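You operate a simulated robot arm through the tools that you are given. There is no shell and no other tool.

Carry out the task below with a simulated two-armed robot. There is one attempt and no reset: what you move stays moved.

Task
Shut the oil tap, wipe the spill with the grey pad, bin it.
Fine: tap first; the oily pad goes into the red bin, lid shut. What is to be rubbed or washed off counts as gone when no trace of it is left.

Only the result counts: the job must be done as asked and must still hold three seconds after the hand-in. Knocking over, shifting, dropping, spilling or breaking anything else fails it. A push-on lid holds only when it is set on centred and level and pressed home; a screw cap is set on level and turned clockwise until tight.

Robot
Two 7-joint arms with fingered hands on one trunk that stands fixed in place. Base frame: the origin is at the foot of the trunk, x ahead of it, y to its left, z up. Units: m, degrees, N and s.
The left shoulder is at [0.05, 0.214, 0.869], the right one opposite. With the tool pointing down near the work surface each hand reaches from about 0.32 to 0.86 m from the base axis, measured 20 degrees to its own side. Payload 3 kg a hand.
The TCP of each hand is the grasp point between the finger pads, 0.026 m short of the fingertips. In the tool frame z runs along the fingers and y along their closing line. Largest opening 0.132 m; the body of the gripper starts 0.073 m behind the TCP. The gripper is a hand of 3 fingers: y runs from the thumb to the fingers, the wrist lies at [0, 0, -0.229] in the tool frame, and closing takes about 1.5 s.
Orientation is told as [roll, pitch, yaw] about the base's x, y, z axes, in that order, counted from this pose: with the fingers straight down and closing along the base's y, the tool's x points along the base's -x, its y along +y and its z along -z.

Tools
- The arms move only by the tool nudge_tool. It takes "left_deltas", "right_deltas" or both (then of equal length, played together; a hand with none holds still); each is a list of rows, each a list of 7 numbers: the shift along the tool's x, y, z in units of 400 mm (1.0 is 400 mm), then the turn, a rotation vector about the tool's x, y, z in units of 90 degrees (1.0 is 90 degrees), then the opening, from 0 (shut) to 1 (fully open). In form: [[dx, dy, dz, rx, ry, rz, jaw], ...]. A call has 1 to 20 rows; each row is the pose to reach, as a shift and turn from the pose commanded when the call began, along the tool's axes at that moment. A call with a number of a shift or a turn outside -1 to 1 is refused whole. A row lasts 0.2 s, in which the tool goes at most 0.05 m and 8.6 degrees; a call with a longer step from one row to the next is refused whole, and so is a gripper value outside its range. Where a pose cannot be reached the arm comes as near as it can. A force on the tool above 90 N (or 10 N above the force at the start of the call, whichever is more), or a blocked arm, ends the call early, and 0.2 s more pass. Each finger travels about 0.072 m/s and halts on what it meets, pressing with about 31 N; the grip force reading is that of the motor and also rises with nothing between the fingers. The clock runs only during rows and for 0.2 s after the last one: add rows that repeat a pose to give the fingers time. It gives the time, the measured TCP pose, the force on the tool (base axes), the opening and the grip force at its end, in the units of the frame above (readings bear some noise), with the torque about the TCP (base axes, N m) and any sound that the robot's microphone picked up, and new pictures: "show" is both (left out), scene, wrist or none (wrist: the cameras of the hands that moved).
- Cameras (640 x 400 px; columns grow to the right, rows downward): "scene" is now at [0.0221, -0.0414, 1.5014]; the picture's right is [-0.48, -0.88, 0.00], its down [-0.56, 0.31, -0.77] and it looks along [0.67, -0.37, -0.64] (base axes); focal length 323 px, centre (320, 200). "left" rides on the left gripper at [-0.062, 0.003, -0.092] in its tool frame; the picture's right is [-0.05, -1.00, 0.00], its down [0.83, -0.04, -0.56] and it looks along [0.55, -0.03, 0.83] (tool axes); focal length 230 px, centre (320, 200). "right" rides on the right gripper at [0.062, 0.003, -0.092] in its tool frame; the picture's right is [-0.05, 1.00, 0.00], its down [-0.83, -0.04, -0.56] and it looks along [-0.55, -0.03, 0.83] (tool axes); focal length 230 px, centre (320, 200). There is no depth. A picture from a camera that has moved, and an enlarged one, comes with that camera's place and axes in the base frame and with its lens.
- set_grasp(shape, hand): the hand has 3 fingers and takes this shape, open, in about a second: jaw (thumb against the fingers, like two jaws); tri (thumb and two fingers); tip (a fingertip pinch); poke (one finger out to press); point (the index stretched); flat (the hand flat); cup (the hand cupped); fist (a fist). The gripper value then closes the fingers along that shape, each until it touches; the sizes above hold for jaw. It gives what a move gives, with no picture.
- turn_head(pan, tilt): turns the head with the scene camera to pan (to the left, within 86 degrees either way) and tilt (down, from -29 to 69), counted from straight ahead of the robot. It gives what a move gives, and a new picture of the scene camera.
- close_up(camera, box): a new picture of the part [left, top, right, bottom] of that camera's present view, enlarged. The clock stands still meanwhile.
- finish_job(): hands the job in; it is judged then, once.

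Places have to be worked out from the pictures, the camera data and where the tool is seen. Open the grippers and draw the arms clear of the work before you hand the job in, unless the task says otherwise.

The tools are called after "Emit:" as name(argument=value, ...) on one line, values as JSON. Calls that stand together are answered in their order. nudge_tool: Moves the arms, as the interface text tells. Its arguments: {"type":"object","properties":{"left_deltas":{"type":"array"},"right_deltas":{"type":"array"},"show":{"type":"string","enum":["both","scene","wrist","none"]}},"required":[]} The other tools are called the same way: set_grasp (shape, hand) gives the hand a shape; turn_head (pan, tilt) turns the head that bears the scene camera; close_up (camera, box) takes an enlarged picture of a part of a camera's view; finish_job () hands the job in.

At the start:

```text
time_s: 0.0
left_ee_pos: [0.4355, -0.0099, 1.2451]
left_tcp_rot: [-0.1, 0.0, -24.1]
left_force: [0.2, 0.1, 0.1]
left_moment: [0.05, 0.01, -0.01]
left_opening: 0.132
left_grasp_force: 0.0
left_shape: jaw
right_ee_pos: [0.3506, -0.4003, 1.266]
right_tcp_rot: [0.0, -0.1, -24.1]
right_force: [0.1, -0.4, -0.5]
right_moment: [-0.02, 0.03, -0.03]
right_opening: 0.1317
right_grasp_force: 0.1
right_shape: jaw
head pan, tilt: [-28.6, 40.0]
```

scene: 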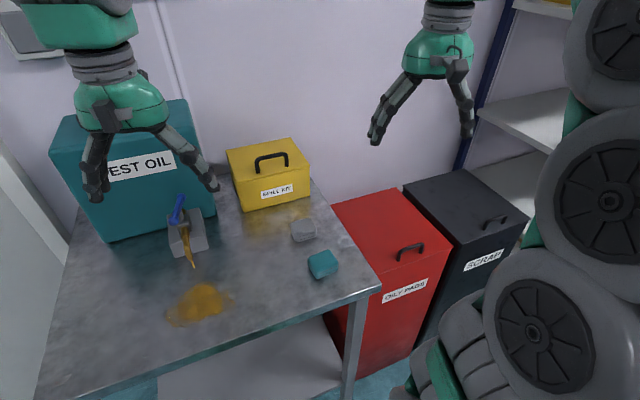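
right: 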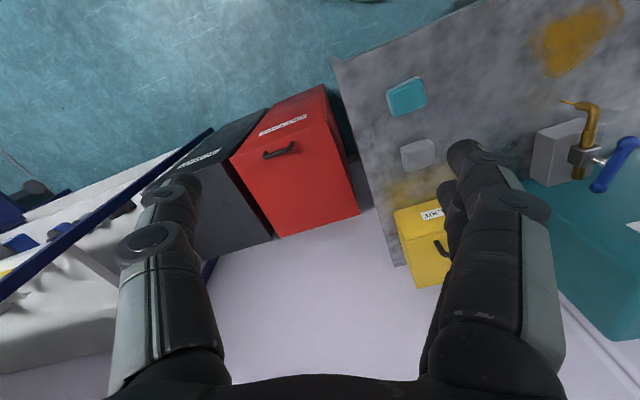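
left: 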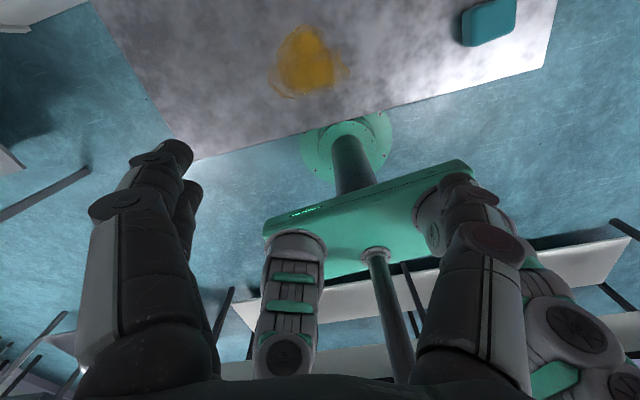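

I'll start by looking closer at the tap, the pads and the bins before I move anything.

Emit:
close_up(camera="scene", box=[140, 180, 240, 280])

Emit:
close_up(camera="scene", box=[220, 130, 380, 290])

Emit:
close_up(camera="scene", box=[320, 170, 520, 350])

Emit:
close_up(camera="right", box=[480, 60, 640, 220])

```text
4.00 times, centred on (190, 230) of scene
camera zoom: at [0.0221, -0.0414, 1.5014], right [-0.48, -0.88, 0.0], down [-0.56, 0.31, -0.77], along [0.67, -0.37, -0.64], focal length 1291 px, centre (840, 80)
```

zoom: 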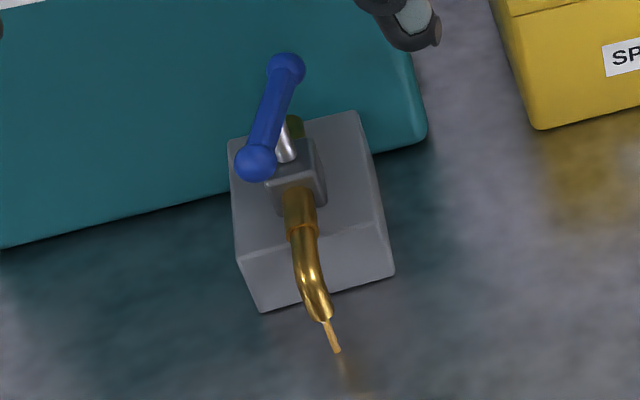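

```text
2.50 times, centred on (300, 210) of scene
camera zoom: at [0.0221, -0.0414, 1.5014], right [-0.48, -0.88, 0.0], down [-0.56, 0.31, -0.77], along [0.67, -0.37, -0.64], focal length 807 px, centre (370, 175)
```

zoom: 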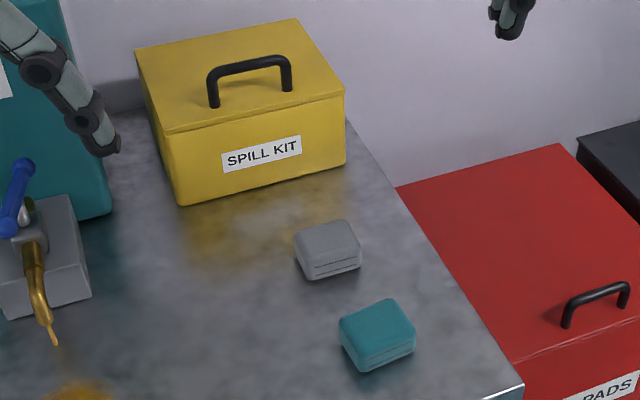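

```text
2.22 times, centred on (420, 260) of scene
camera zoom: at [0.0221, -0.0414, 1.5014], right [-0.48, -0.88, 0.0], down [-0.56, 0.31, -0.77], along [0.67, -0.37, -0.64], focal length 717 px, centre (98, 67)
```

zoom: 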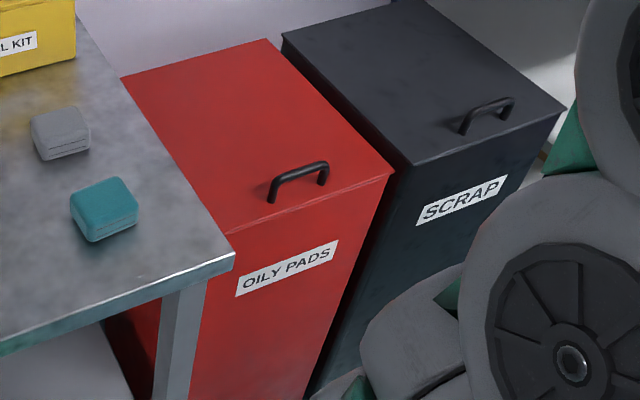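

```text
2.50 times, centred on (560, 140) of right
camera zoom: at [0.2965, -0.3732, 1.3592], right [0.45, 0.89, 0.0], down [0.74, -0.38, 0.56], along [0.49, -0.25, -0.83], focal length 575 px, centre (-280, 350)
```

zoom: 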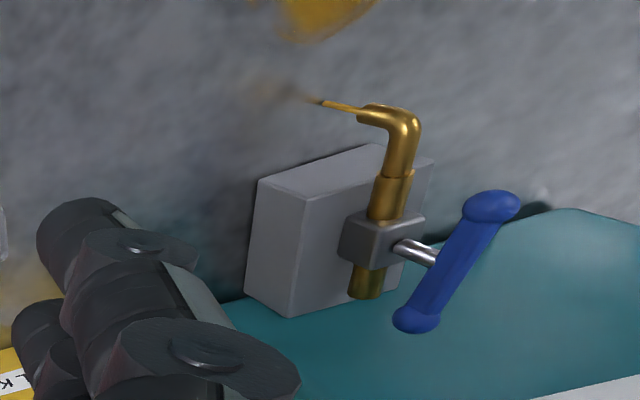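

The tap has a blue bar handle on a vertical stem near (0.656, -0.022, 1.018). The grey pad is near (0.546, -0.279, 0.92), the spill near (0.486, 0.0) and the red lid handle near (0.455, -0.58, 0.76). I'll pan the head left to check what is around before moving the left arm aside.

Emit:
turn_head(pan=15, tilt=40)

Emit:
turn_head(pan=-60, tilt=45)

```text
time_s: 1.1
left_ee_pos: [0.4365, -0.0108, 1.246]
left_tcp_rot: [0.0, 0.0, -24.1]
left_force: [0.7, 0.7, -0.1]
left_moment: [0.0, 0.02, 0.01]
left_opening: 0.1319
left_grasp_force: 0.1
left_shape: jaw
right_ee_pos: [0.3525, -0.3999, 1.2673]
right_tcp_rot: [0.0, 0.0, -24.1]
right_force: [0.1, 0.1, 0.1]
right_moment: [0.0, -0.01, 0.01]
right_opening: 0.1317
right_grasp_force: 0.1
right_shape: jaw
head pan, tilt: [15.0, 40.0]
```

scene: 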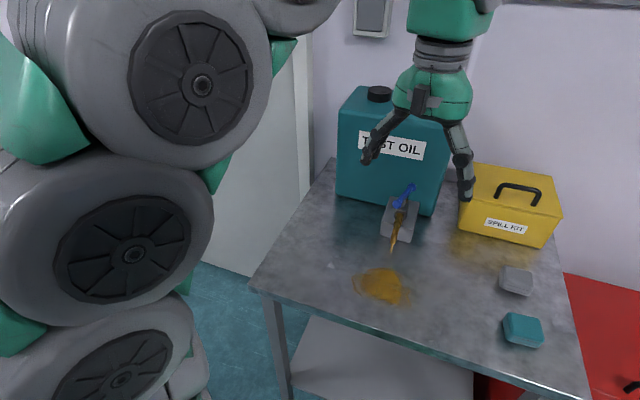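

```text
time_s: 2.6
left_ee_pos: [0.4363, -0.0096, 1.2464]
left_tcp_rot: [0.0, 0.0, -24.2]
left_force: [1.0, -0.3, -0.2]
left_moment: [0.0, -0.04, 0.03]
left_opening: 0.1319
left_grasp_force: 0.0
left_shape: jaw
right_ee_pos: [0.3522, -0.4004, 1.2667]
right_tcp_rot: [0.0, 0.1, -24.0]
right_force: [0.6, -0.6, 0.2]
right_moment: [-0.01, -0.01, -0.01]
right_opening: 0.1318
right_grasp_force: 0.0
right_shape: jaw
head pan, tilt: [-60.0, 45.0]
```

scene: 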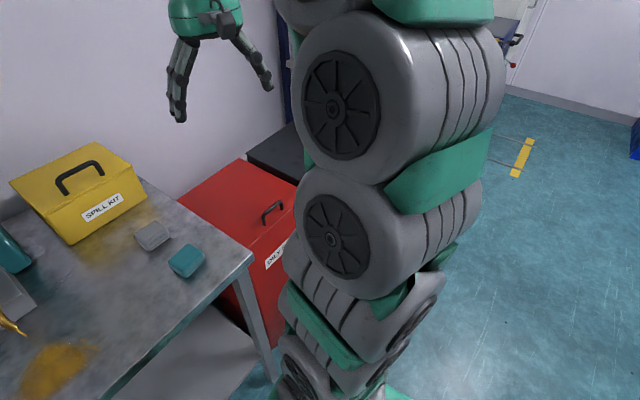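

The left side of the table is free. I'll draw the left arm back to the left so the right hand has room to work the tap.

Emit:
nudge_tool(left_deltas=[[0.056, 0.094, 0, 0, 0, 0, 1], [0.111, 0.188, 0, 0, 0, 0, 1], [0.167, 0.28, 0, 0, 0, 0, 1], [0.223, 0.375, 0, 0, 0, 0, 1], [0.278, 0.469, 0, 0, 0, 0, 1], [0.334, 0.563, 0, 0, 0, 0, 1]], show="none")

Emit:
turn_head(pan=-10, tilt=42)

```text
time_s: 4.0
left_ee_pos: [0.4053, 0.2512, 1.248]
left_tcp_rot: [0.0, 0.0, -24.2]
left_force: [-0.5, 0.9, 0.4]
left_moment: [0.01, -0.02, 0.02]
left_opening: 0.132
left_grasp_force: 0.0
left_shape: jaw
right_ee_pos: [0.3519, -0.4012, 1.2668]
right_tcp_rot: [0.0, -0.1, -24.2]
right_force: [-0.5, 0.4, -0.3]
right_moment: [-0.02, 0.02, 0.02]
right_opening: 0.132
right_grasp_force: 0.1
right_shape: jaw
head pan, tilt: [-60.0, 45.0]
```

```text
time_s: 5.2
left_ee_pos: [0.4064, 0.2495, 1.2484]
left_tcp_rot: [0.0, 0.0, -24.0]
left_force: [-0.1, 0.7, 0.8]
left_moment: [0.0, 0.02, -0.04]
left_opening: 0.1319
left_grasp_force: 0.1
left_shape: jaw
right_ee_pos: [0.3519, -0.4011, 1.2676]
right_tcp_rot: [0.0, 0.0, -24.1]
right_force: [-1.3, -0.4, 0.8]
right_moment: [0.03, -0.02, -0.05]
right_opening: 0.1321
right_grasp_force: 0.1
right_shape: jaw
head pan, tilt: [-10.0, 42.0]
```

scene: 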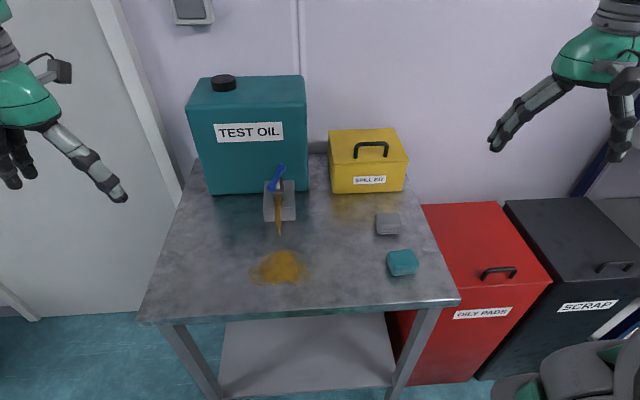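

The view is clear now. I'll zoom on the tap, on the table top and on the bins, which also gives me the current camera pose.

Emit:
close_up(camera="scene", box=[240, 150, 320, 200])

Emit:
close_up(camera="scene", box=[220, 190, 440, 310])

Emit:
close_up(camera="scene", box=[390, 180, 640, 336])

```text
8.00 times, centred on (280, 175) of scene
camera zoom: at [0.0298, -0.0154, 1.4986], right [-0.17, -0.98, 0.0], down [-0.66, 0.12, -0.74], along [0.73, -0.13, -0.67], focal length 2582 px, centre (640, 400)
```

zoom: 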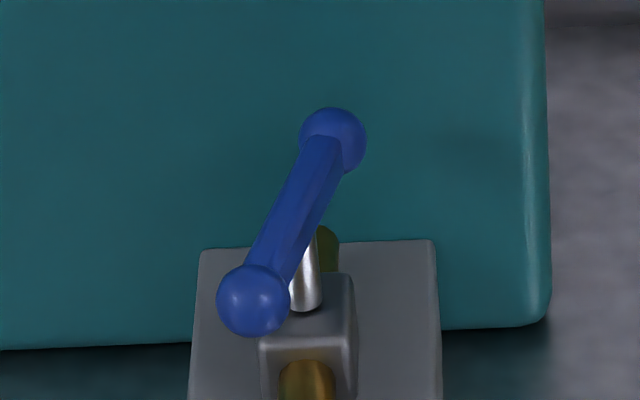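

```text
2.91 times, centred on (330, 250) of scene
camera zoom: at [0.0298, -0.0154, 1.4986], right [-0.17, -0.98, 0.0], down [-0.66, 0.12, -0.74], along [0.73, -0.13, -0.67], focal length 939 px, centre (291, 54)
```

zoom: 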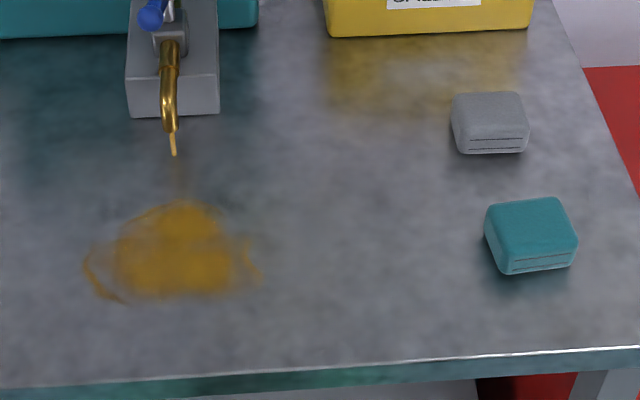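

```text
2.56 times, centred on (515, 258) of scene
camera zoom: at [0.0298, -0.0154, 1.4986], right [-0.17, -0.98, 0.0], down [-0.66, 0.12, -0.74], along [0.73, -0.13, -0.67], focal length 826 px, centre (-179, 52)
```

zoom: 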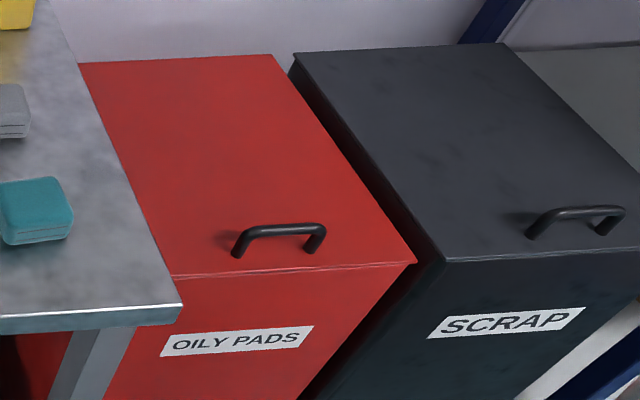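

The lever runs from about (0.618, -0.006) to (0.693, -0.036) at z≈1.018, so it lies at yaw -22°, close to the line of the pipe. I'll bring the right hand over towards the tap in two stages, starting with a high move.

Emit:
nudge_tool(right_deltas=[[-0.029, 0.088, 0.019, 0, 0, 0, 1], [-0.058, 0.176, 0.038, 0, 0, 0, 1], [-0.087, 0.265, 0.056, 0, 0, 0, 1], [-0.116, 0.353, 0.075, 0, 0, 0, 1], [-0.145, 0.441, 0.094, 0, 0, 0, 1], [-0.174, 0.53, 0.113, 0, 0, 0, 1], [-0.203, 0.618, 0.131, 0, 0, 0, 1], [-0.232, 0.706, 0.15, 0, 0, 0, 1]], show="both")

```text
time_s: 7.0
left_ee_pos: [0.4057, 0.2506, 1.2485]
left_tcp_rot: [0.0, 0.0, -24.1]
left_force: [0.4, 0.5, -0.5]
left_moment: [-0.01, 0.01, -0.02]
left_opening: 0.1319
left_grasp_force: 0.1
left_shape: jaw
right_ee_pos: [0.5521, -0.1805, 1.207]
right_tcp_rot: [0.0, -0.1, -24.1]
right_force: [0.0, 0.2, 0.4]
right_moment: [-0.04, -0.02, 0.02]
right_opening: 0.1318
right_grasp_force: 0.1
right_shape: jaw
head pan, tilt: [-10.0, 42.0]
camera right: at [0.4971, -0.1529, 1.2991], right [0.45, 0.89, 0.0], down [0.74, -0.38, 0.56], along [0.49, -0.25, -0.83], focal length 230 px, centre (320, 200)
```

scene: 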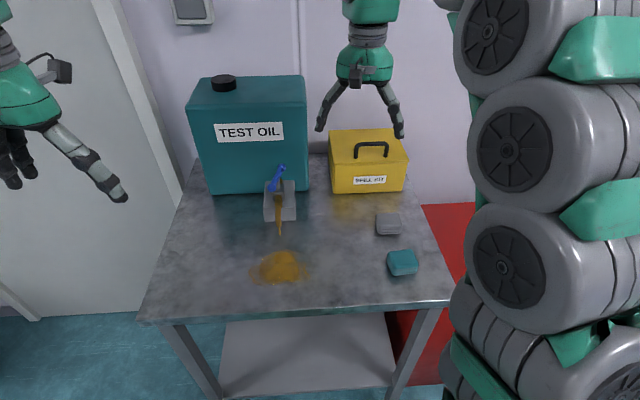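
right: 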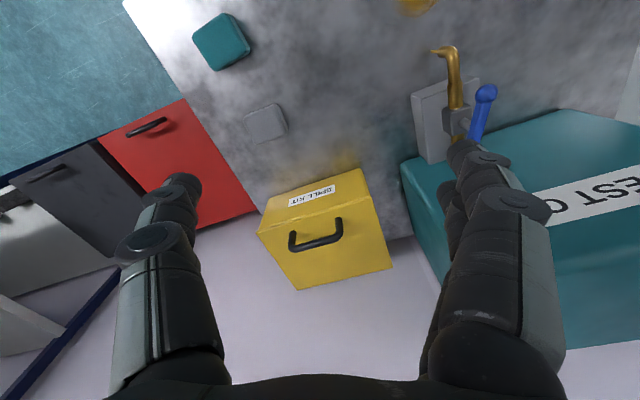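

Next I go to a hover above the lever centre at z≈1.13, with the closing line square to the lever.

Emit:
nudge_tool(right_deltas=[[-0.015, 0.094, 0.03, 0, 0, -0.004, 1], [-0.029, 0.188, 0.06, 0, 0, -0.008, 1], [-0.044, 0.282, 0.1, 0, 0, -0.012, 1], [-0.058, 0.376, 0.15, 0, 0, -0.016, 1], [-0.073, 0.47, 0.1925, 0, 0, -0.022, 1]], show="both")

```text
time_s: 8.2
left_ee_pos: [0.407, 0.2511, 1.2495]
left_tcp_rot: [0.0, 0.0, -24.1]
left_force: [0.5, 0.0, -0.6]
left_moment: [-0.01, 0.0, -0.01]
left_opening: 0.1316
left_grasp_force: 0.0
left_shape: jaw
right_ee_pos: [0.6554, -0.0207, 1.1283]
right_tcp_rot: [0.0, 0.0, -22.1]
right_force: [-0.9, 1.4, 0.2]
right_moment: [0.0, 0.01, -0.01]
right_opening: 0.1318
right_grasp_force: 0.1
right_shape: jaw
head pan, tilt: [-10.0, 42.0]
camera right: at [0.5989, 0.0039, 1.2214], right [0.42, 0.91, 0.0], down [0.75, -0.35, 0.56], along [0.5, -0.23, -0.83], focal length 230 px, centre (320, 200)
```

scene: 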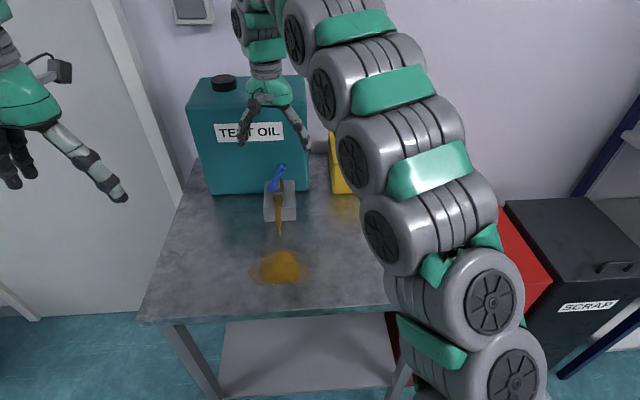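
right: 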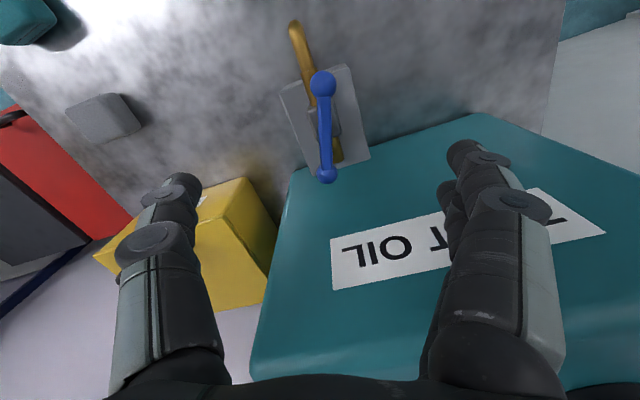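

Seen from this camera the lever centre is at (0.658, -0.020) and square to the jaws. I'll go straight down to lever height and then close on it.

Emit:
nudge_tool(right_deltas=[[-0.006, 0.002, 0.09, 0, 0, 0, 1], [-0.006, 0.002, 0.18, 0, 0, 0, 1], [-0.006, 0.002, 0.27, 0, 0, 0, 0.8], [-0.006, 0.002, 0.27, 0, 0, 0, 0.6]], show="both")

```text
time_s: 9.2
left_ee_pos: [0.4055, 0.2519, 1.249]
left_tcp_rot: [0.0, 0.0, -24.1]
left_force: [0.1, -0.1, -0.4]
left_moment: [0.0, 0.0, 0.0]
left_opening: 0.1319
left_grasp_force: 0.1
left_shape: jaw
right_ee_pos: [0.6574, -0.0208, 1.0219]
right_tcp_rot: [-0.2, 0.0, -22.1]
right_force: [1.1, -1.1, 0.6]
right_moment: [0.0, -0.02, -0.01]
right_opening: 0.0796
right_grasp_force: 0.1
right_shape: jaw
head pan, tilt: [-10.0, 42.0]
camera right: at [0.6015, 0.0045, 1.1142], right [0.42, 0.91, 0.0], down [0.75, -0.35, 0.56], along [0.5, -0.23, -0.83], focal length 230 px, centre (320, 200)
```

scene: 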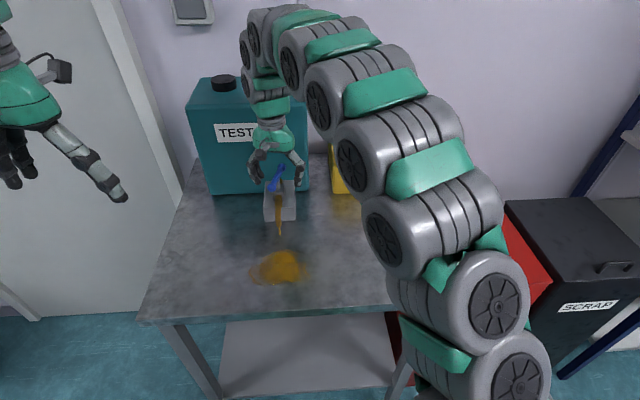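
right: 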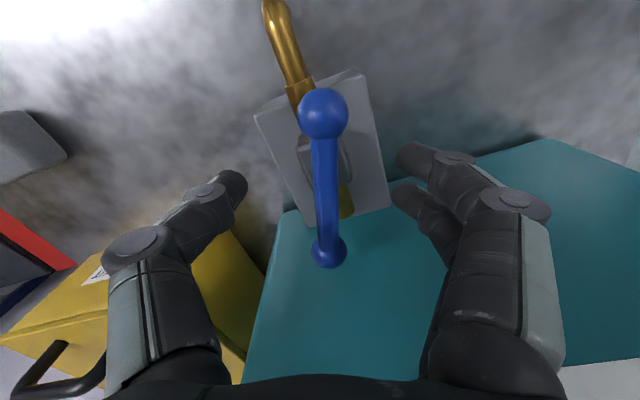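

The thumb is on one side of the lever and the two fingers on the other. I'll close on it now.

Emit:
nudge_tool(right_deltas=[[0, 0, 0, 0, 0, 0, 0.45], [0, 0, 0, 0, 0, 0, 0.3], [0, 0, 0, 0, 0, 0, 0.2], [0, 0, 0, 0, 0, 0, 0.1], [0, 0, 0, 0, 0, 0, 0.0], [0, 0, 0, 0, 0, 0, 0.0]], show="wrist")

```text
time_s: 10.6
left_ee_pos: [0.4055, 0.2511, 1.2485]
left_tcp_rot: [0.0, 0.0, -24.1]
left_force: [0.8, 0.2, 0.5]
left_moment: [0.01, -0.02, -0.01]
left_opening: 0.1319
left_grasp_force: 0.1
left_shape: jaw
right_ee_pos: [0.658, -0.0216, 1.0212]
right_tcp_rot: [-0.1, 0.0, -22.2]
right_force: [0.6, 0.7, -10.6]
right_moment: [-0.02, 0.04, 0.0]
right_opening: 0.0059
right_grasp_force: 31.5
right_shape: jaw
head pan, tilt: [-10.0, 42.0]
camera right: at [0.6015, 0.0044, 1.1139], right [0.42, 0.91, 0.0], down [0.75, -0.35, 0.55], along [0.5, -0.24, -0.83], focal length 230 px, centre (320, 200)
```

right: 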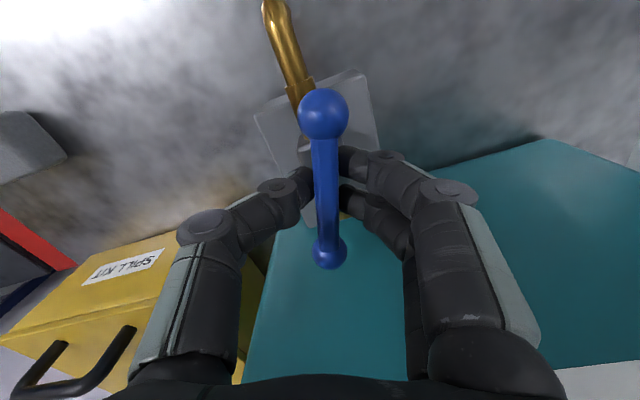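

The opening reads 0.006, with about 10 N pulling down on the tool, so the tips may have closed under the rod. I'll take a closer look.

Emit:
close_up(camera="right", box=[240, 70, 420, 280])

Emit:
close_up(camera="scene", box=[235, 115, 325, 205])

```text
1.90 times, centred on (330, 175) of right
camera zoom: at [0.6015, 0.0044, 1.1139], right [0.42, 0.91, 0.0], down [0.75, -0.35, 0.55], along [0.5, -0.24, -0.83], focal length 438 px, centre (301, 248)
```

zoom: 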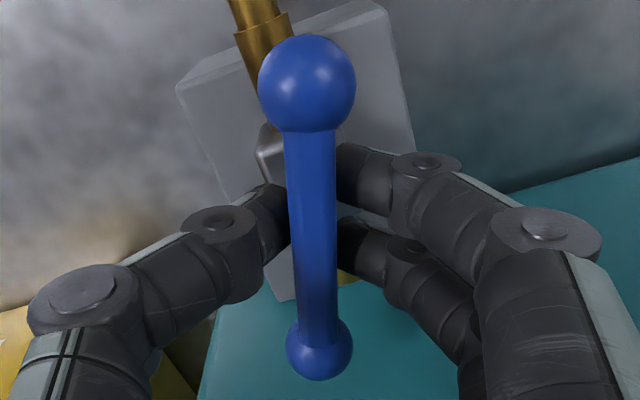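

```text
4.44 times, centred on (280, 160) of scene
camera zoom: at [0.03, -0.0153, 1.4986], right [-0.17, -0.98, 0.0], down [-0.66, 0.12, -0.74], along [0.73, -0.13, -0.67], focal length 1434 px, centre (498, 378)
```

zoom: 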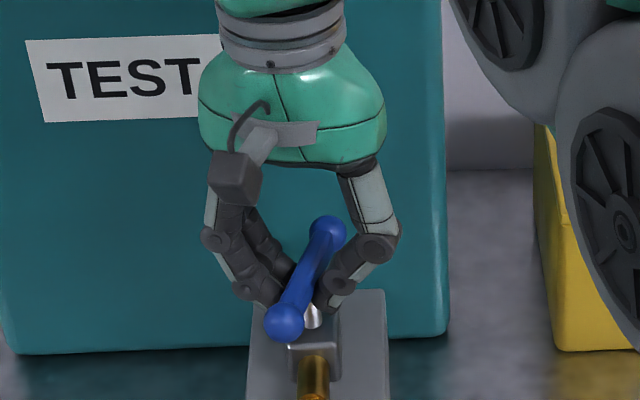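

The tips have curled under the rod. I'll open a little, rise 14 mm and close again so the pads pinch the rod itself.

Emit:
nudge_tool(right_deltas=[[0, 0, 0, 0, 0, 0, 0.15], [0, 0, 0, 0, 0, 0, 0.25], [0, 0, -0.018, 0, 0, 0, 0.3], [0, 0, -0.035, 0, 0, 0, 0.3], [0, 0, -0.035, 0, 0, 0, 0.2], [0, 0, -0.035, 0, 0, 0, 0.1], [0, 0, -0.035, 0, 0, 0, 0.0], [0, 0, -0.035, 0, 0, 0, 0.0], [0, 0, -0.035, 0, 0, 0, 0.0]], show="both")

```text
time_s: 12.6
left_ee_pos: [0.4061, 0.2509, 1.248]
left_tcp_rot: [0.1, 0.0, -24.1]
left_force: [0.3, 1.0, 1.1]
left_moment: [0.02, 0.01, 0.0]
left_opening: 0.1319
left_grasp_force: 0.0
left_shape: jaw
right_ee_pos: [0.6578, -0.0223, 1.035]
right_tcp_rot: [0.0, 0.0, -22.0]
right_force: [0.7, 0.9, -4.2]
right_moment: [0.07, -0.1, 0.03]
right_opening: 0.0071
right_grasp_force: 30.9
right_shape: jaw
head pan, tilt: [-10.0, 42.0]
camera right: at [0.6016, 0.0043, 1.1281], right [0.42, 0.91, 0.0], down [0.75, -0.35, 0.56], along [0.5, -0.23, -0.83], focal length 230 px, centre (320, 200)
```

scene: 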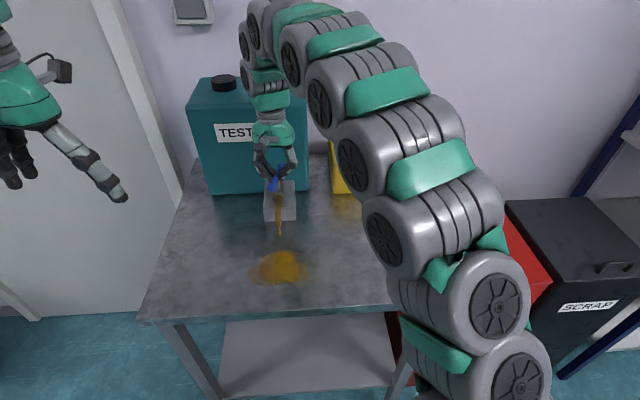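
right: 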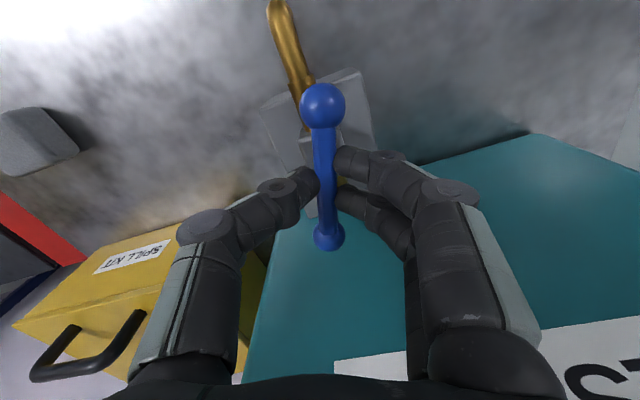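

The pads now pinch the sides of the rod. I'll turn clockwise seen from above, about 45° first, while watching the force and the stream.

Emit:
nudge_tool(right_deltas=[[0, 0, 0, 0, 0, 0.06, 0], [0, 0, 0, 0, 0, 0.13, 0], [0, 0, 0, 0, 0, 0.2, 0], [0, 0, 0, 0, 0, 0.27, 0], [0, 0, 0, 0, 0, 0.34, 0], [0, 0, 0, 0, 0, 0.41, 0], [0, 0, 0, 0, 0, 0.48, 0]], show="both")

```text
time_s: 14.2
left_ee_pos: [0.4067, 0.2516, 1.2481]
left_tcp_rot: [-0.1, 0.0, -24.0]
left_force: [0.3, 0.0, 0.0]
left_moment: [0.04, 0.01, 0.01]
left_opening: 0.1318
left_grasp_force: 0.0
left_shape: jaw
right_ee_pos: [0.658, -0.0192, 1.0366]
right_tcp_rot: [0.0, 0.1, -65.2]
right_force: [1.1, 21.1, -5.6]
right_moment: [0.4, -0.11, 0.27]
right_opening: 0.0067
right_grasp_force: 30.9
right_shape: jaw
head pan, tilt: [-10.0, 42.0]
camera right: at [0.6337, 0.0373, 1.1283], right [0.93, 0.37, 0.0], down [0.31, -0.77, 0.55], along [0.21, -0.51, -0.83], focal length 230 px, centre (320, 200)
```

scene: 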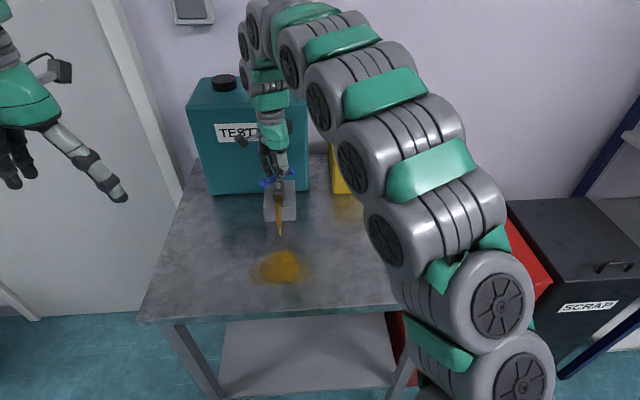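
right: 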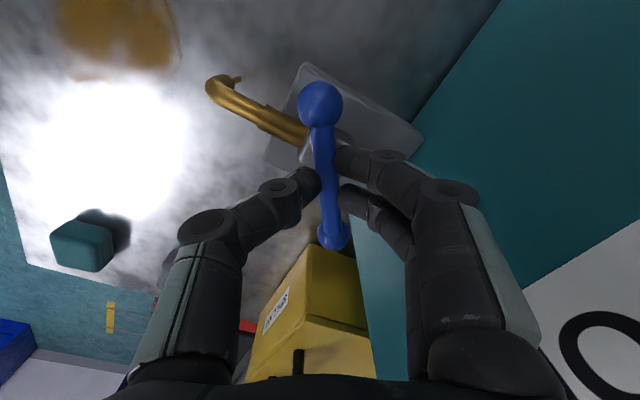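

The lever follows the hand and is at about -65° now. There's a 21 N side load, which suggests the stem is a few millimetres to +y of the tool axis. I'll check the stream before going on.

Emit:
close_up(camera="scene", box=[240, 140, 330, 290])

Emit:
close_up(camera="right", box=[180, 40, 440, 260])

```text
2.67 times, centred on (285, 215) of scene
camera zoom: at [0.0299, -0.0149, 1.4986], right [-0.17, -0.98, 0.0], down [-0.66, 0.12, -0.74], along [0.73, -0.13, -0.67], focal length 861 px, centre (413, 160)
```

zoom: 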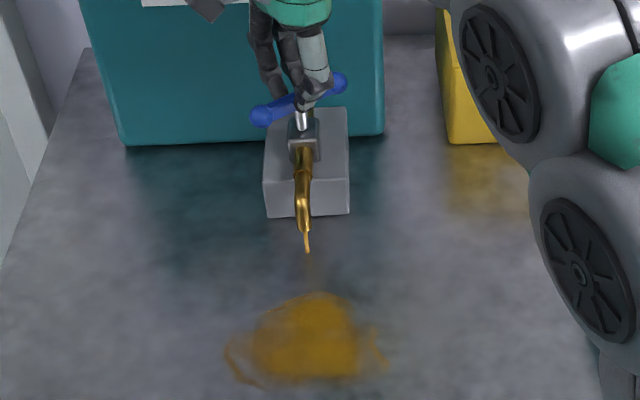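

```text
1.82 times, centred on (310, 150) of right
camera zoom: at [0.6337, 0.0373, 1.1283], right [0.93, 0.37, 0.0], down [0.31, -0.77, 0.55], along [0.21, -0.51, -0.83], focal length 418 px, centre (338, 291)
```

zoom: 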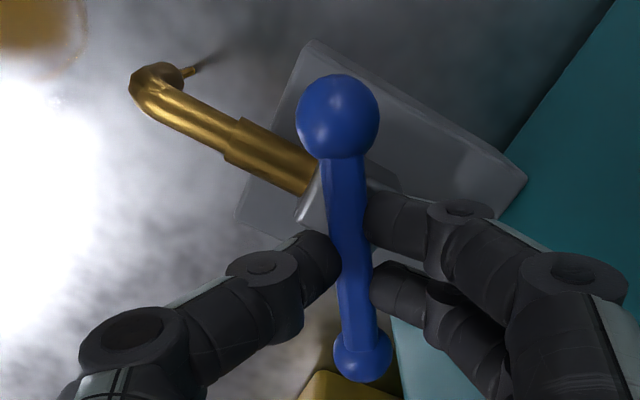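

A thin thread of oil still shows at the spout, so I'll keep turning clockwise towards square to the pipe (about -100°), shifting slightly +y to relieve the side load.

Emit:
nudge_tool(right_deltas=[[0.004, 0.002, 0, 0, 0, 0.06, 0], [0.008, 0.004, 0, 0, 0, 0.13, 0], [0.01, 0.005, 0, 0, 0, 0.2, 0], [0.01, 0.005, 0, 0, 0, 0.27, 0], [0.01, 0.005, 0, 0, 0, 0.33, 0]], show="both")

```text
time_s: 15.4
left_ee_pos: [0.4077, 0.25, 1.2482]
left_tcp_rot: [0.0, 0.0, -24.1]
left_force: [-0.4, -0.2, 0.5]
left_moment: [0.02, 0.03, 0.0]
left_opening: 0.1318
left_grasp_force: 0.1
left_shape: jaw
right_ee_pos: [0.6579, -0.0158, 1.0347]
right_tcp_rot: [-0.1, 0.0, -95.1]
right_force: [1.4, 8.7, -2.3]
right_moment: [0.12, -0.1, 0.17]
right_opening: 0.0065
right_grasp_force: 30.9
right_shape: jaw
head pan, tilt: [-10.0, 42.0]
camera right: at [0.6662, 0.0439, 1.1281], right [0.99, -0.14, 0.0], down [-0.12, -0.82, 0.56], along [-0.08, -0.55, -0.83], focal length 230 px, centre (320, 200)
```

scene: 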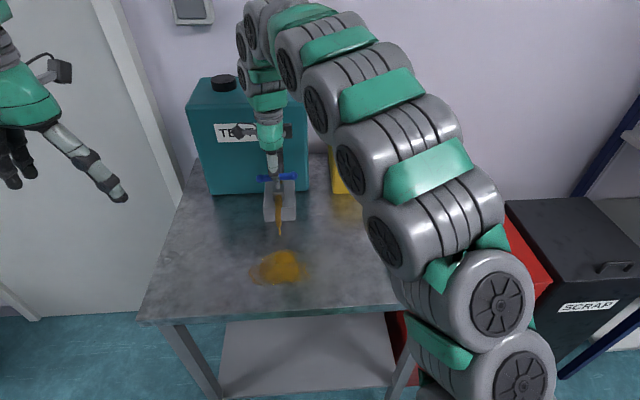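
right: 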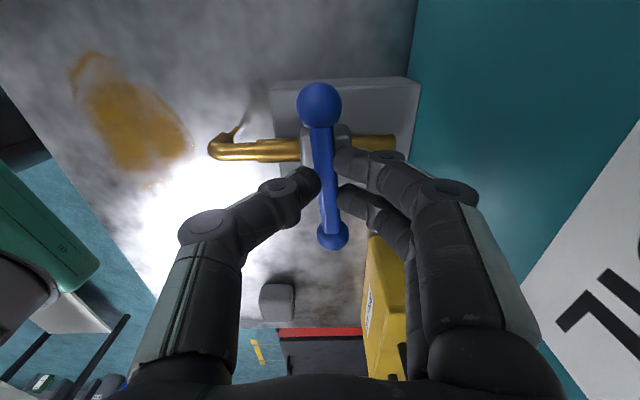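

Emit:
close_up(camera="scene", box=[240, 165, 320, 245])

Emit:
close_up(camera="right", box=[190, 60, 430, 260])

```text
5.00 times, centred on (280, 205) of scene
camera zoom: at [0.0299, -0.0152, 1.4986], right [-0.17, -0.98, 0.0], down [-0.66, 0.12, -0.74], along [0.73, -0.13, -0.67], focal length 1614 px, centre (520, 175)
```

zoom: 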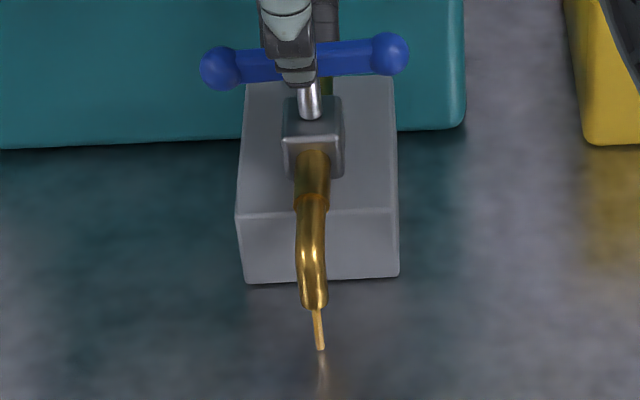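

```text
2.00 times, centred on (310, 160) of right
camera zoom: at [0.6662, 0.0439, 1.1281], right [0.99, -0.14, 0.0], down [-0.12, -0.82, 0.56], along [-0.08, -0.55, -0.83], focal length 460 px, centre (340, 280)
```

zoom: 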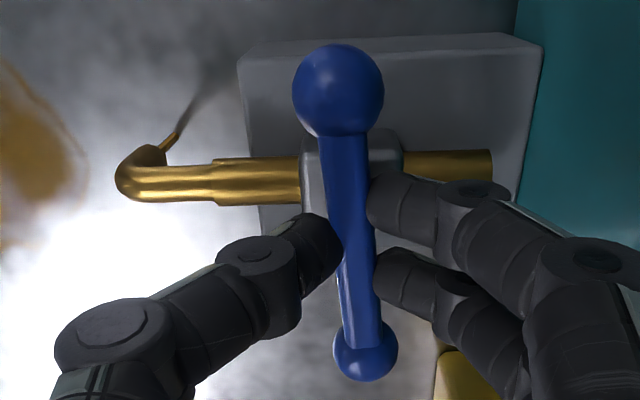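

Some thread still hangs from the spout, and the lever lags the hand by a few degrees. I'll turn further in small steps and watch the torque for the end stop.

Emit:
nudge_tool(right_deltas=[[0, 0.003, 0, 0, 0, 0.04, 0], [0, 0.003, 0, 0, 0, 0.08, 0], [0, 0.003, 0, 0, 0, 0.12, 0], [0, 0.003, 0, 0, 0, 0.12, 0]], show="wrist")

Emit:
close_up(camera="scene", box=[240, 165, 320, 245])

```text
time_s: 16.4
left_ee_pos: [0.4066, 0.251, 1.2485]
left_tcp_rot: [0.0, 0.0, -24.0]
left_force: [-0.2, 0.0, -0.3]
left_moment: [-0.01, 0.02, -0.02]
left_opening: 0.132
left_grasp_force: 0.1
left_shape: jaw
right_ee_pos: [0.6594, -0.0161, 1.0367]
right_tcp_rot: [0.0, -0.1, -105.8]
right_force: [0.6, 12.9, -7.2]
right_moment: [0.23, -0.01, 0.39]
right_opening: 0.0061
right_grasp_force: 30.8
right_shape: jaw
head pan, tilt: [-10.0, 42.0]
camera right: at [0.6786, 0.0414, 1.1285], right [0.95, -0.32, 0.0], down [-0.27, -0.79, 0.55], along [-0.18, -0.53, -0.83], focal length 230 px, centre (320, 200)
```

right: 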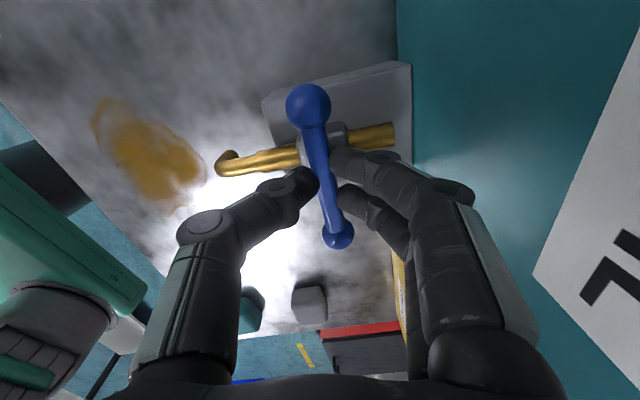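

```text
5.00 times, centred on (280, 205) of scene
camera zoom: at [0.0299, -0.0151, 1.4986], right [-0.17, -0.98, 0.0], down [-0.66, 0.12, -0.74], along [0.73, -0.13, -0.67], focal length 1614 px, centre (520, 175)
```

zoom: 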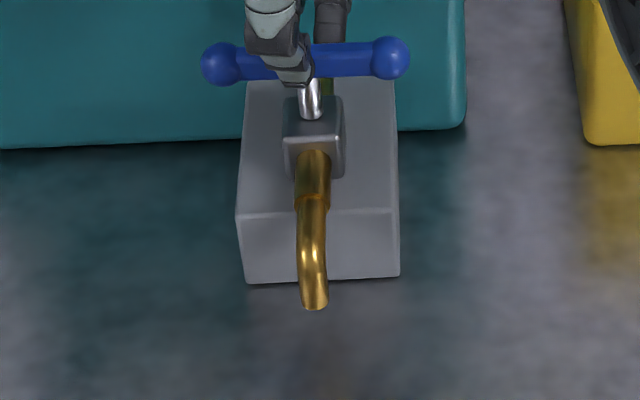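

The oil thread is gone, and the lever moved only about 3° for 11° of hand turn, so it is at or near its stop. I'll press a few degrees more to be sure it is home.

Emit:
nudge_tool(right_deltas=[[0, 0, 0, 0, 0, 0.04, 0], [0, 0, 0, 0, 0, 0.08, 0], [0, 0, 0, 0, 0, 0.1, 0], [0, 0, 0, 0, 0, 0.1, 0]], show="none")

Emit:
close_up(camera="scene", box=[240, 165, 320, 245])

```text
time_s: 17.4
left_ee_pos: [0.406, 0.2506, 1.2474]
left_tcp_rot: [0.0, 0.0, -24.0]
left_force: [-0.2, 0.4, -1.1]
left_moment: [-0.03, -0.01, -0.01]
left_opening: 0.132
left_grasp_force: 0.0
left_shape: jaw
right_ee_pos: [0.6581, -0.0177, 1.0353]
right_tcp_rot: [-0.1, 0.1, -114.8]
right_force: [11.3, 19.9, -4.9]
right_moment: [0.3, -0.23, 0.74]
right_opening: 0.0062
right_grasp_force: 30.3
right_shape: jaw
head pan, tilt: [-10.0, 42.0]
```

```text
5.00 times, centred on (280, 205) of scene
camera zoom: at [0.0301, -0.0149, 1.4986], right [-0.17, -0.98, 0.0], down [-0.66, 0.12, -0.74], along [0.73, -0.13, -0.67], focal length 1614 px, centre (520, 175)
```

zoom: 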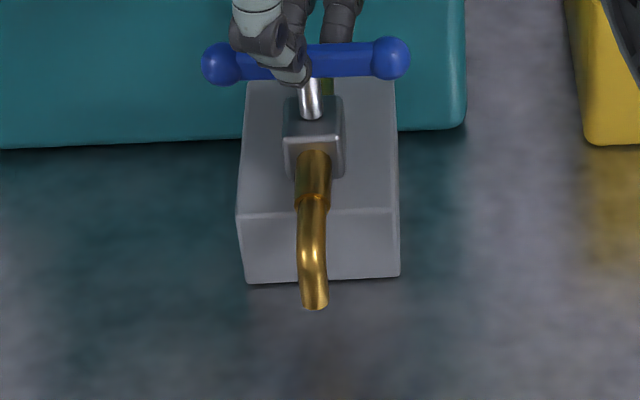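

The lever no longer moves, so the tap is shut against its stop. I'll open the fingers and rise straight up.

Emit:
nudge_tool(right_deltas=[[0, 0, 0, 0, 0, 0, 0.15], [0, 0, 0, 0, 0, 0, 0.3], [0, 0, 0, 0, 0, 0, 0.45], [0, 0, -0.06, 0, 0, 0, 0.55], [0, 0, -0.16, 0, 0, 0, 0.55], [0, 0, -0.27, 0, 0, 0, 0.55], [0, 0, -0.38, 0, 0, 0, 0.55]], show="both")

Emit:
close_up(camera="scene", box=[240, 165, 320, 245])

```text
time_s: 19.0
left_ee_pos: [0.4066, 0.2501, 1.2486]
left_tcp_rot: [0.0, 0.0, -24.0]
left_force: [-0.6, -0.9, 0.2]
left_moment: [0.0, -0.04, -0.01]
left_opening: 0.1322
left_grasp_force: 0.0
left_shape: jaw
right_ee_pos: [0.6593, -0.0172, 1.1577]
right_tcp_rot: [0.1, -0.1, -114.8]
right_force: [0.8, 1.0, -0.5]
right_moment: [0.01, 0.01, 0.01]
right_opening: 0.0723
right_grasp_force: 0.1
right_shape: jaw
right hand out of reach, approached as far as the arm can: row 7
head pan, tilt: [-10.0, 42.0]
camera right: at [0.6869, 0.0375, 1.2494], right [0.89, -0.47, 0.0], down [-0.39, -0.74, 0.56], along [-0.26, -0.49, -0.83], focal length 230 px, centre (320, 200)
```

scene: 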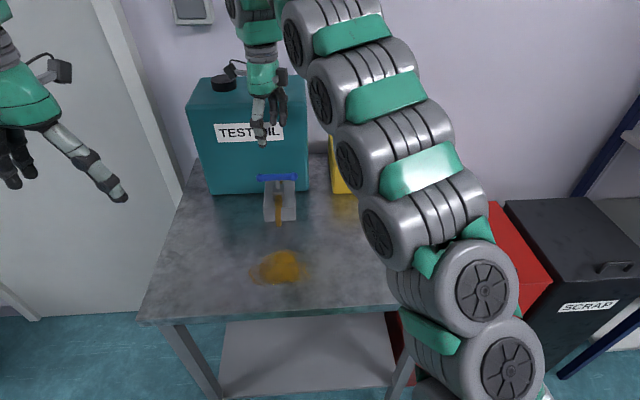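
right: 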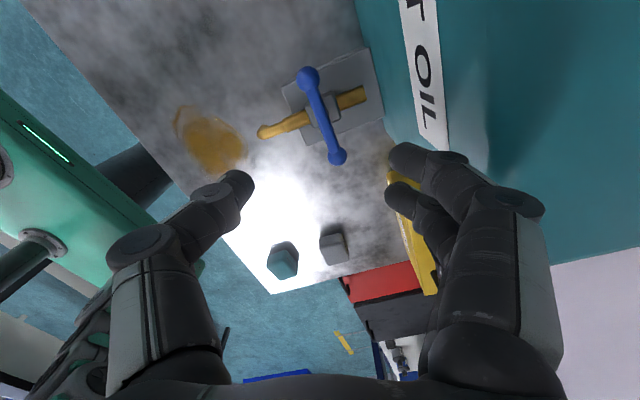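

```text
5.00 times, centred on (280, 205) of scene
camera zoom: at [0.0298, -0.0153, 1.4986], right [-0.17, -0.98, 0.0], down [-0.66, 0.12, -0.74], along [0.73, -0.13, -0.67], focal length 1614 px, centre (520, 175)
```

zoom: 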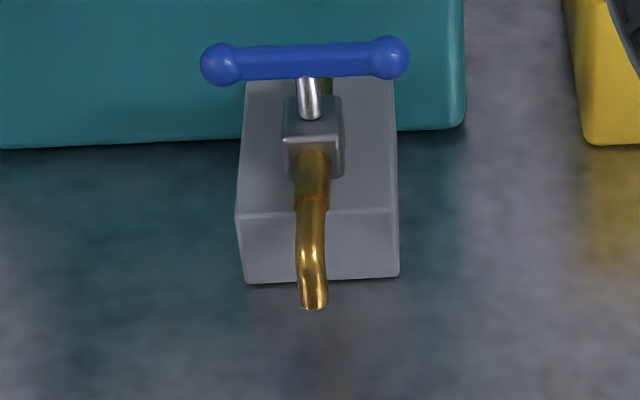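

The tap is shut and the spout is dry. Next I'll try the red bin's lid with the right hand to learn whether it stays open. I retreat back and to the right, turning the hand so it closes across the lid's handle bar.

Emit:
nudge_tool(right_deltas=[[-0.077, -0.039, -0.015, 0, 0, -0.029, 0.7], [-0.154, -0.078, -0.03, 0, 0, -0.058, 0.8], [-0.231, -0.117, -0.045, 0, 0, -0.087, 0.8], [-0.309, -0.157, -0.06, 0, 0, -0.116, 0.8], [-0.386, -0.196, -0.07, 0, 0, -0.145, 0.8], [-0.463, -0.235, -0.085, 0, 0, -0.174, 0.8], [-0.54, -0.274, -0.1, 0, 0, -0.203, 0.8]], show="scene")

```text
time_s: 20.6
left_ee_pos: [0.4053, 0.2506, 1.2493]
left_tcp_rot: [0.0, 0.0, -24.2]
left_force: [0.0, 0.3, 0.3]
left_moment: [0.0, 0.01, -0.03]
left_opening: 0.1321
left_grasp_force: 0.2
left_shape: jaw
right_ee_pos: [0.4674, -0.1675, 1.1945]
right_tcp_rot: [0.0, 0.1, -96.5]
right_force: [-0.3, 0.0, 0.2]
right_moment: [0.01, 0.03, 0.01]
right_opening: 0.1054
right_grasp_force: 0.1
right_shape: jaw
head pan, tilt: [-10.0, 42.0]
```

scene: 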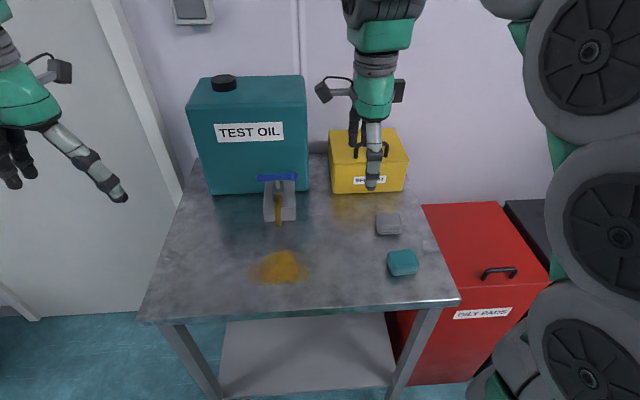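

I move above the red lid's handle, staying high over the table.

Emit:
nudge_tool(right_deltas=[[-0.098, 0.01, 0.0, 0, 0, 0, 0.8], [-0.197, 0.02, 0.0, 0, 0, 0, 0.8], [-0.295, 0.03, 0.03, 0, 0, 0, 0.8], [-0.393, 0.04, 0.06, 0, 0, 0, 0.8], [-0.492, 0.05, 0.1, 0, 0, 0, 0.8], [-0.59, 0.06, 0.15, 0, 0, 0, 0.8], [-0.688, 0.07, 0.2, 0, 0, 0, 0.8], [-0.786, 0.08, 0.25, 0, 0, 0, 0.8], [-0.885, 0.09, 0.3, 0, 0, 0, 0.8], [-0.983, 0.099, 0.35, 0, 0, 0, 0.8]], show="both")

```text
time_s: 22.8
left_ee_pos: [0.4056, 0.2509, 1.2483]
left_tcp_rot: [0.0, 0.0, -24.1]
left_force: [0.1, -0.8, -0.3]
left_moment: [0.05, 0.04, 0.0]
left_opening: 0.132
left_grasp_force: 0.0
left_shape: jaw
right_ee_pos: [0.4608, -0.5657, 1.0544]
right_tcp_rot: [-0.1, -0.1, -96.5]
right_force: [0.0, -0.2, 0.2]
right_moment: [0.01, 0.01, 0.02]
right_opening: 0.1055
right_grasp_force: 0.1
right_shape: jaw
head pan, tilt: [-10.0, 42.0]
camera right: at [0.4718, -0.5052, 1.1457], right [0.99, -0.16, 0.0], down [-0.14, -0.82, 0.56], along [-0.09, -0.55, -0.83], focal length 230 px, centre (320, 200)
```

scene: 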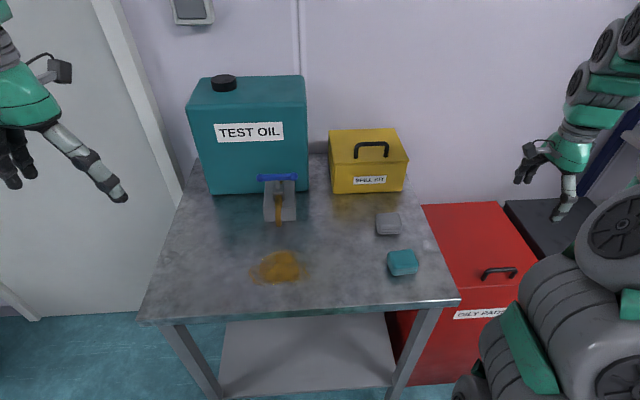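
right: 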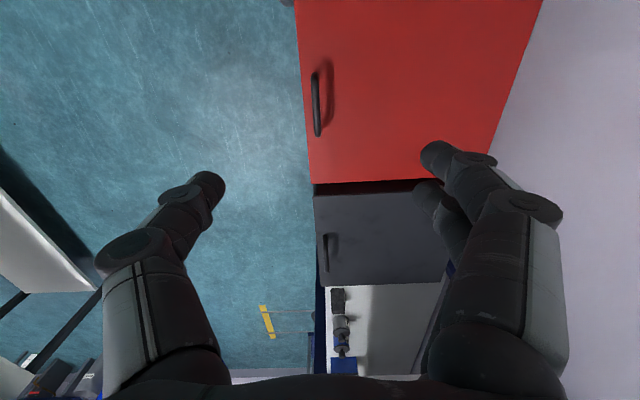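

The handle is in the wrist view, left of the hand centre. I'll zoom in to place it accurately.

Emit:
close_up(camera="right", box=[270, 0, 430, 200])

Emit:
close_up(camera="scene", box=[440, 190, 560, 330])

```text
2.00 times, centred on (350, 100) of right
camera zoom: at [0.4718, -0.5052, 1.1457], right [0.99, -0.16, 0.0], down [-0.14, -0.82, 0.56], along [-0.09, -0.55, -0.83], focal length 460 px, centre (260, 400)
```

zoom: 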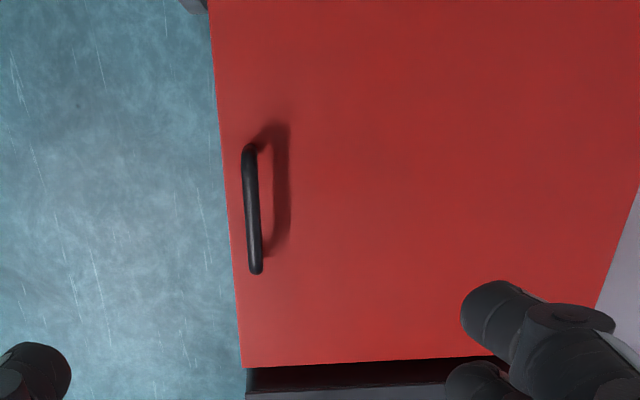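

```text
2.86 times, centred on (500, 260) of scene
camera zoom: at [0.0298, -0.0154, 1.4986], right [-0.17, -0.98, 0.0], down [-0.66, 0.12, -0.74], along [0.73, -0.13, -0.67], focal length 922 px, centre (-194, 29)
```

zoom: 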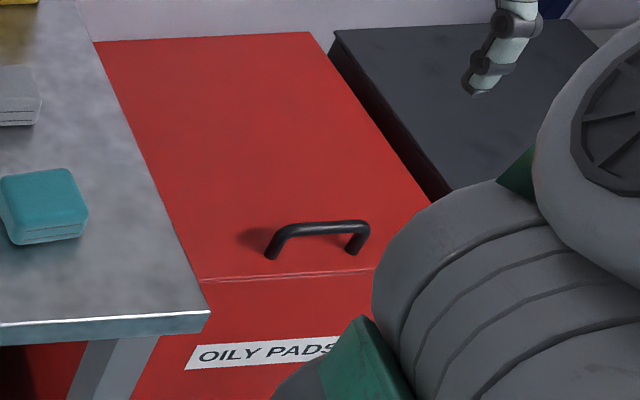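

The rays from both cameras agree on a handle bar centre of about (0.454, -0.576, 0.785), with the lid top at z≈0.741. I'll descend over it to z≈0.80 with the jaws straddling the bar.

Emit:
nudge_tool(right_deltas=[[-0.027, -0.013, 0.106, 0, 0, 0, 0.75], [-0.027, -0.013, 0.212, 0, 0, 0, 0.7], [-0.027, -0.013, 0.318, 0, 0, 0, 0.65], [-0.027, -0.013, 0.424, 0, 0, 0, 0.6], [-0.027, -0.013, 0.53, 0, 0, 0, 0.6], [-0.027, -0.013, 0.636, 0, 0, 0, 0.6]], show="both")

```text
time_s: 24.2
left_ee_pos: [0.4068, 0.2498, 1.248]
left_tcp_rot: [0.1, 0.0, -24.1]
left_force: [0.2, 0.0, 0.7]
left_moment: [0.0, 0.01, -0.01]
left_opening: 0.1321
left_grasp_force: 0.0
left_shape: jaw
right_ee_pos: [0.4565, -0.5728, 0.7986]
right_tcp_rot: [0.0, -0.1, -96.6]
right_force: [0.3, -0.5, 0.1]
right_moment: [-0.01, 0.02, 0.0]
right_opening: 0.0797
right_grasp_force: 0.1
right_shape: jaw
head pan, tilt: [-10.0, 42.0]
camera right: at [0.467, -0.5121, 0.8909], right [0.99, -0.17, 0.0], down [-0.14, -0.82, 0.56], along [-0.09, -0.55, -0.83], focal length 230 px, centre (320, 200)
```

scene: 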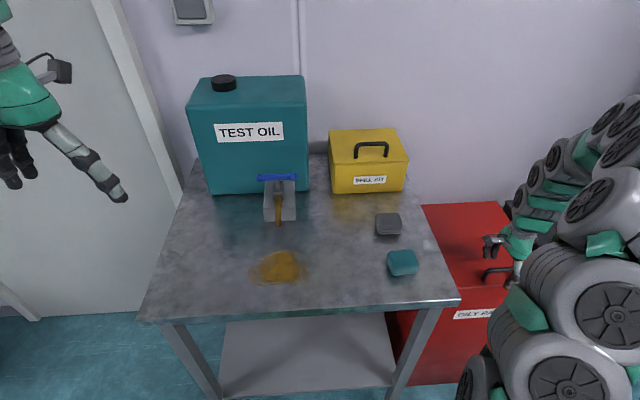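
right: 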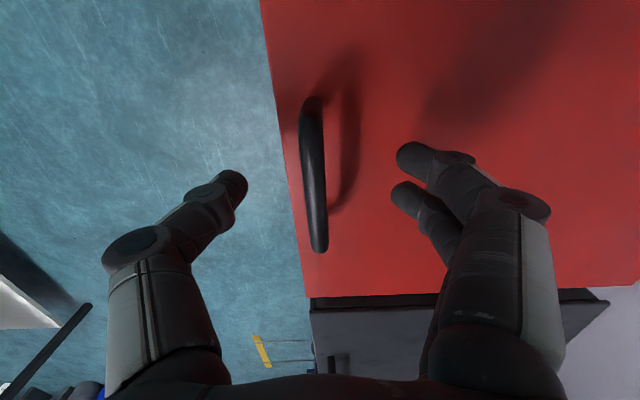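

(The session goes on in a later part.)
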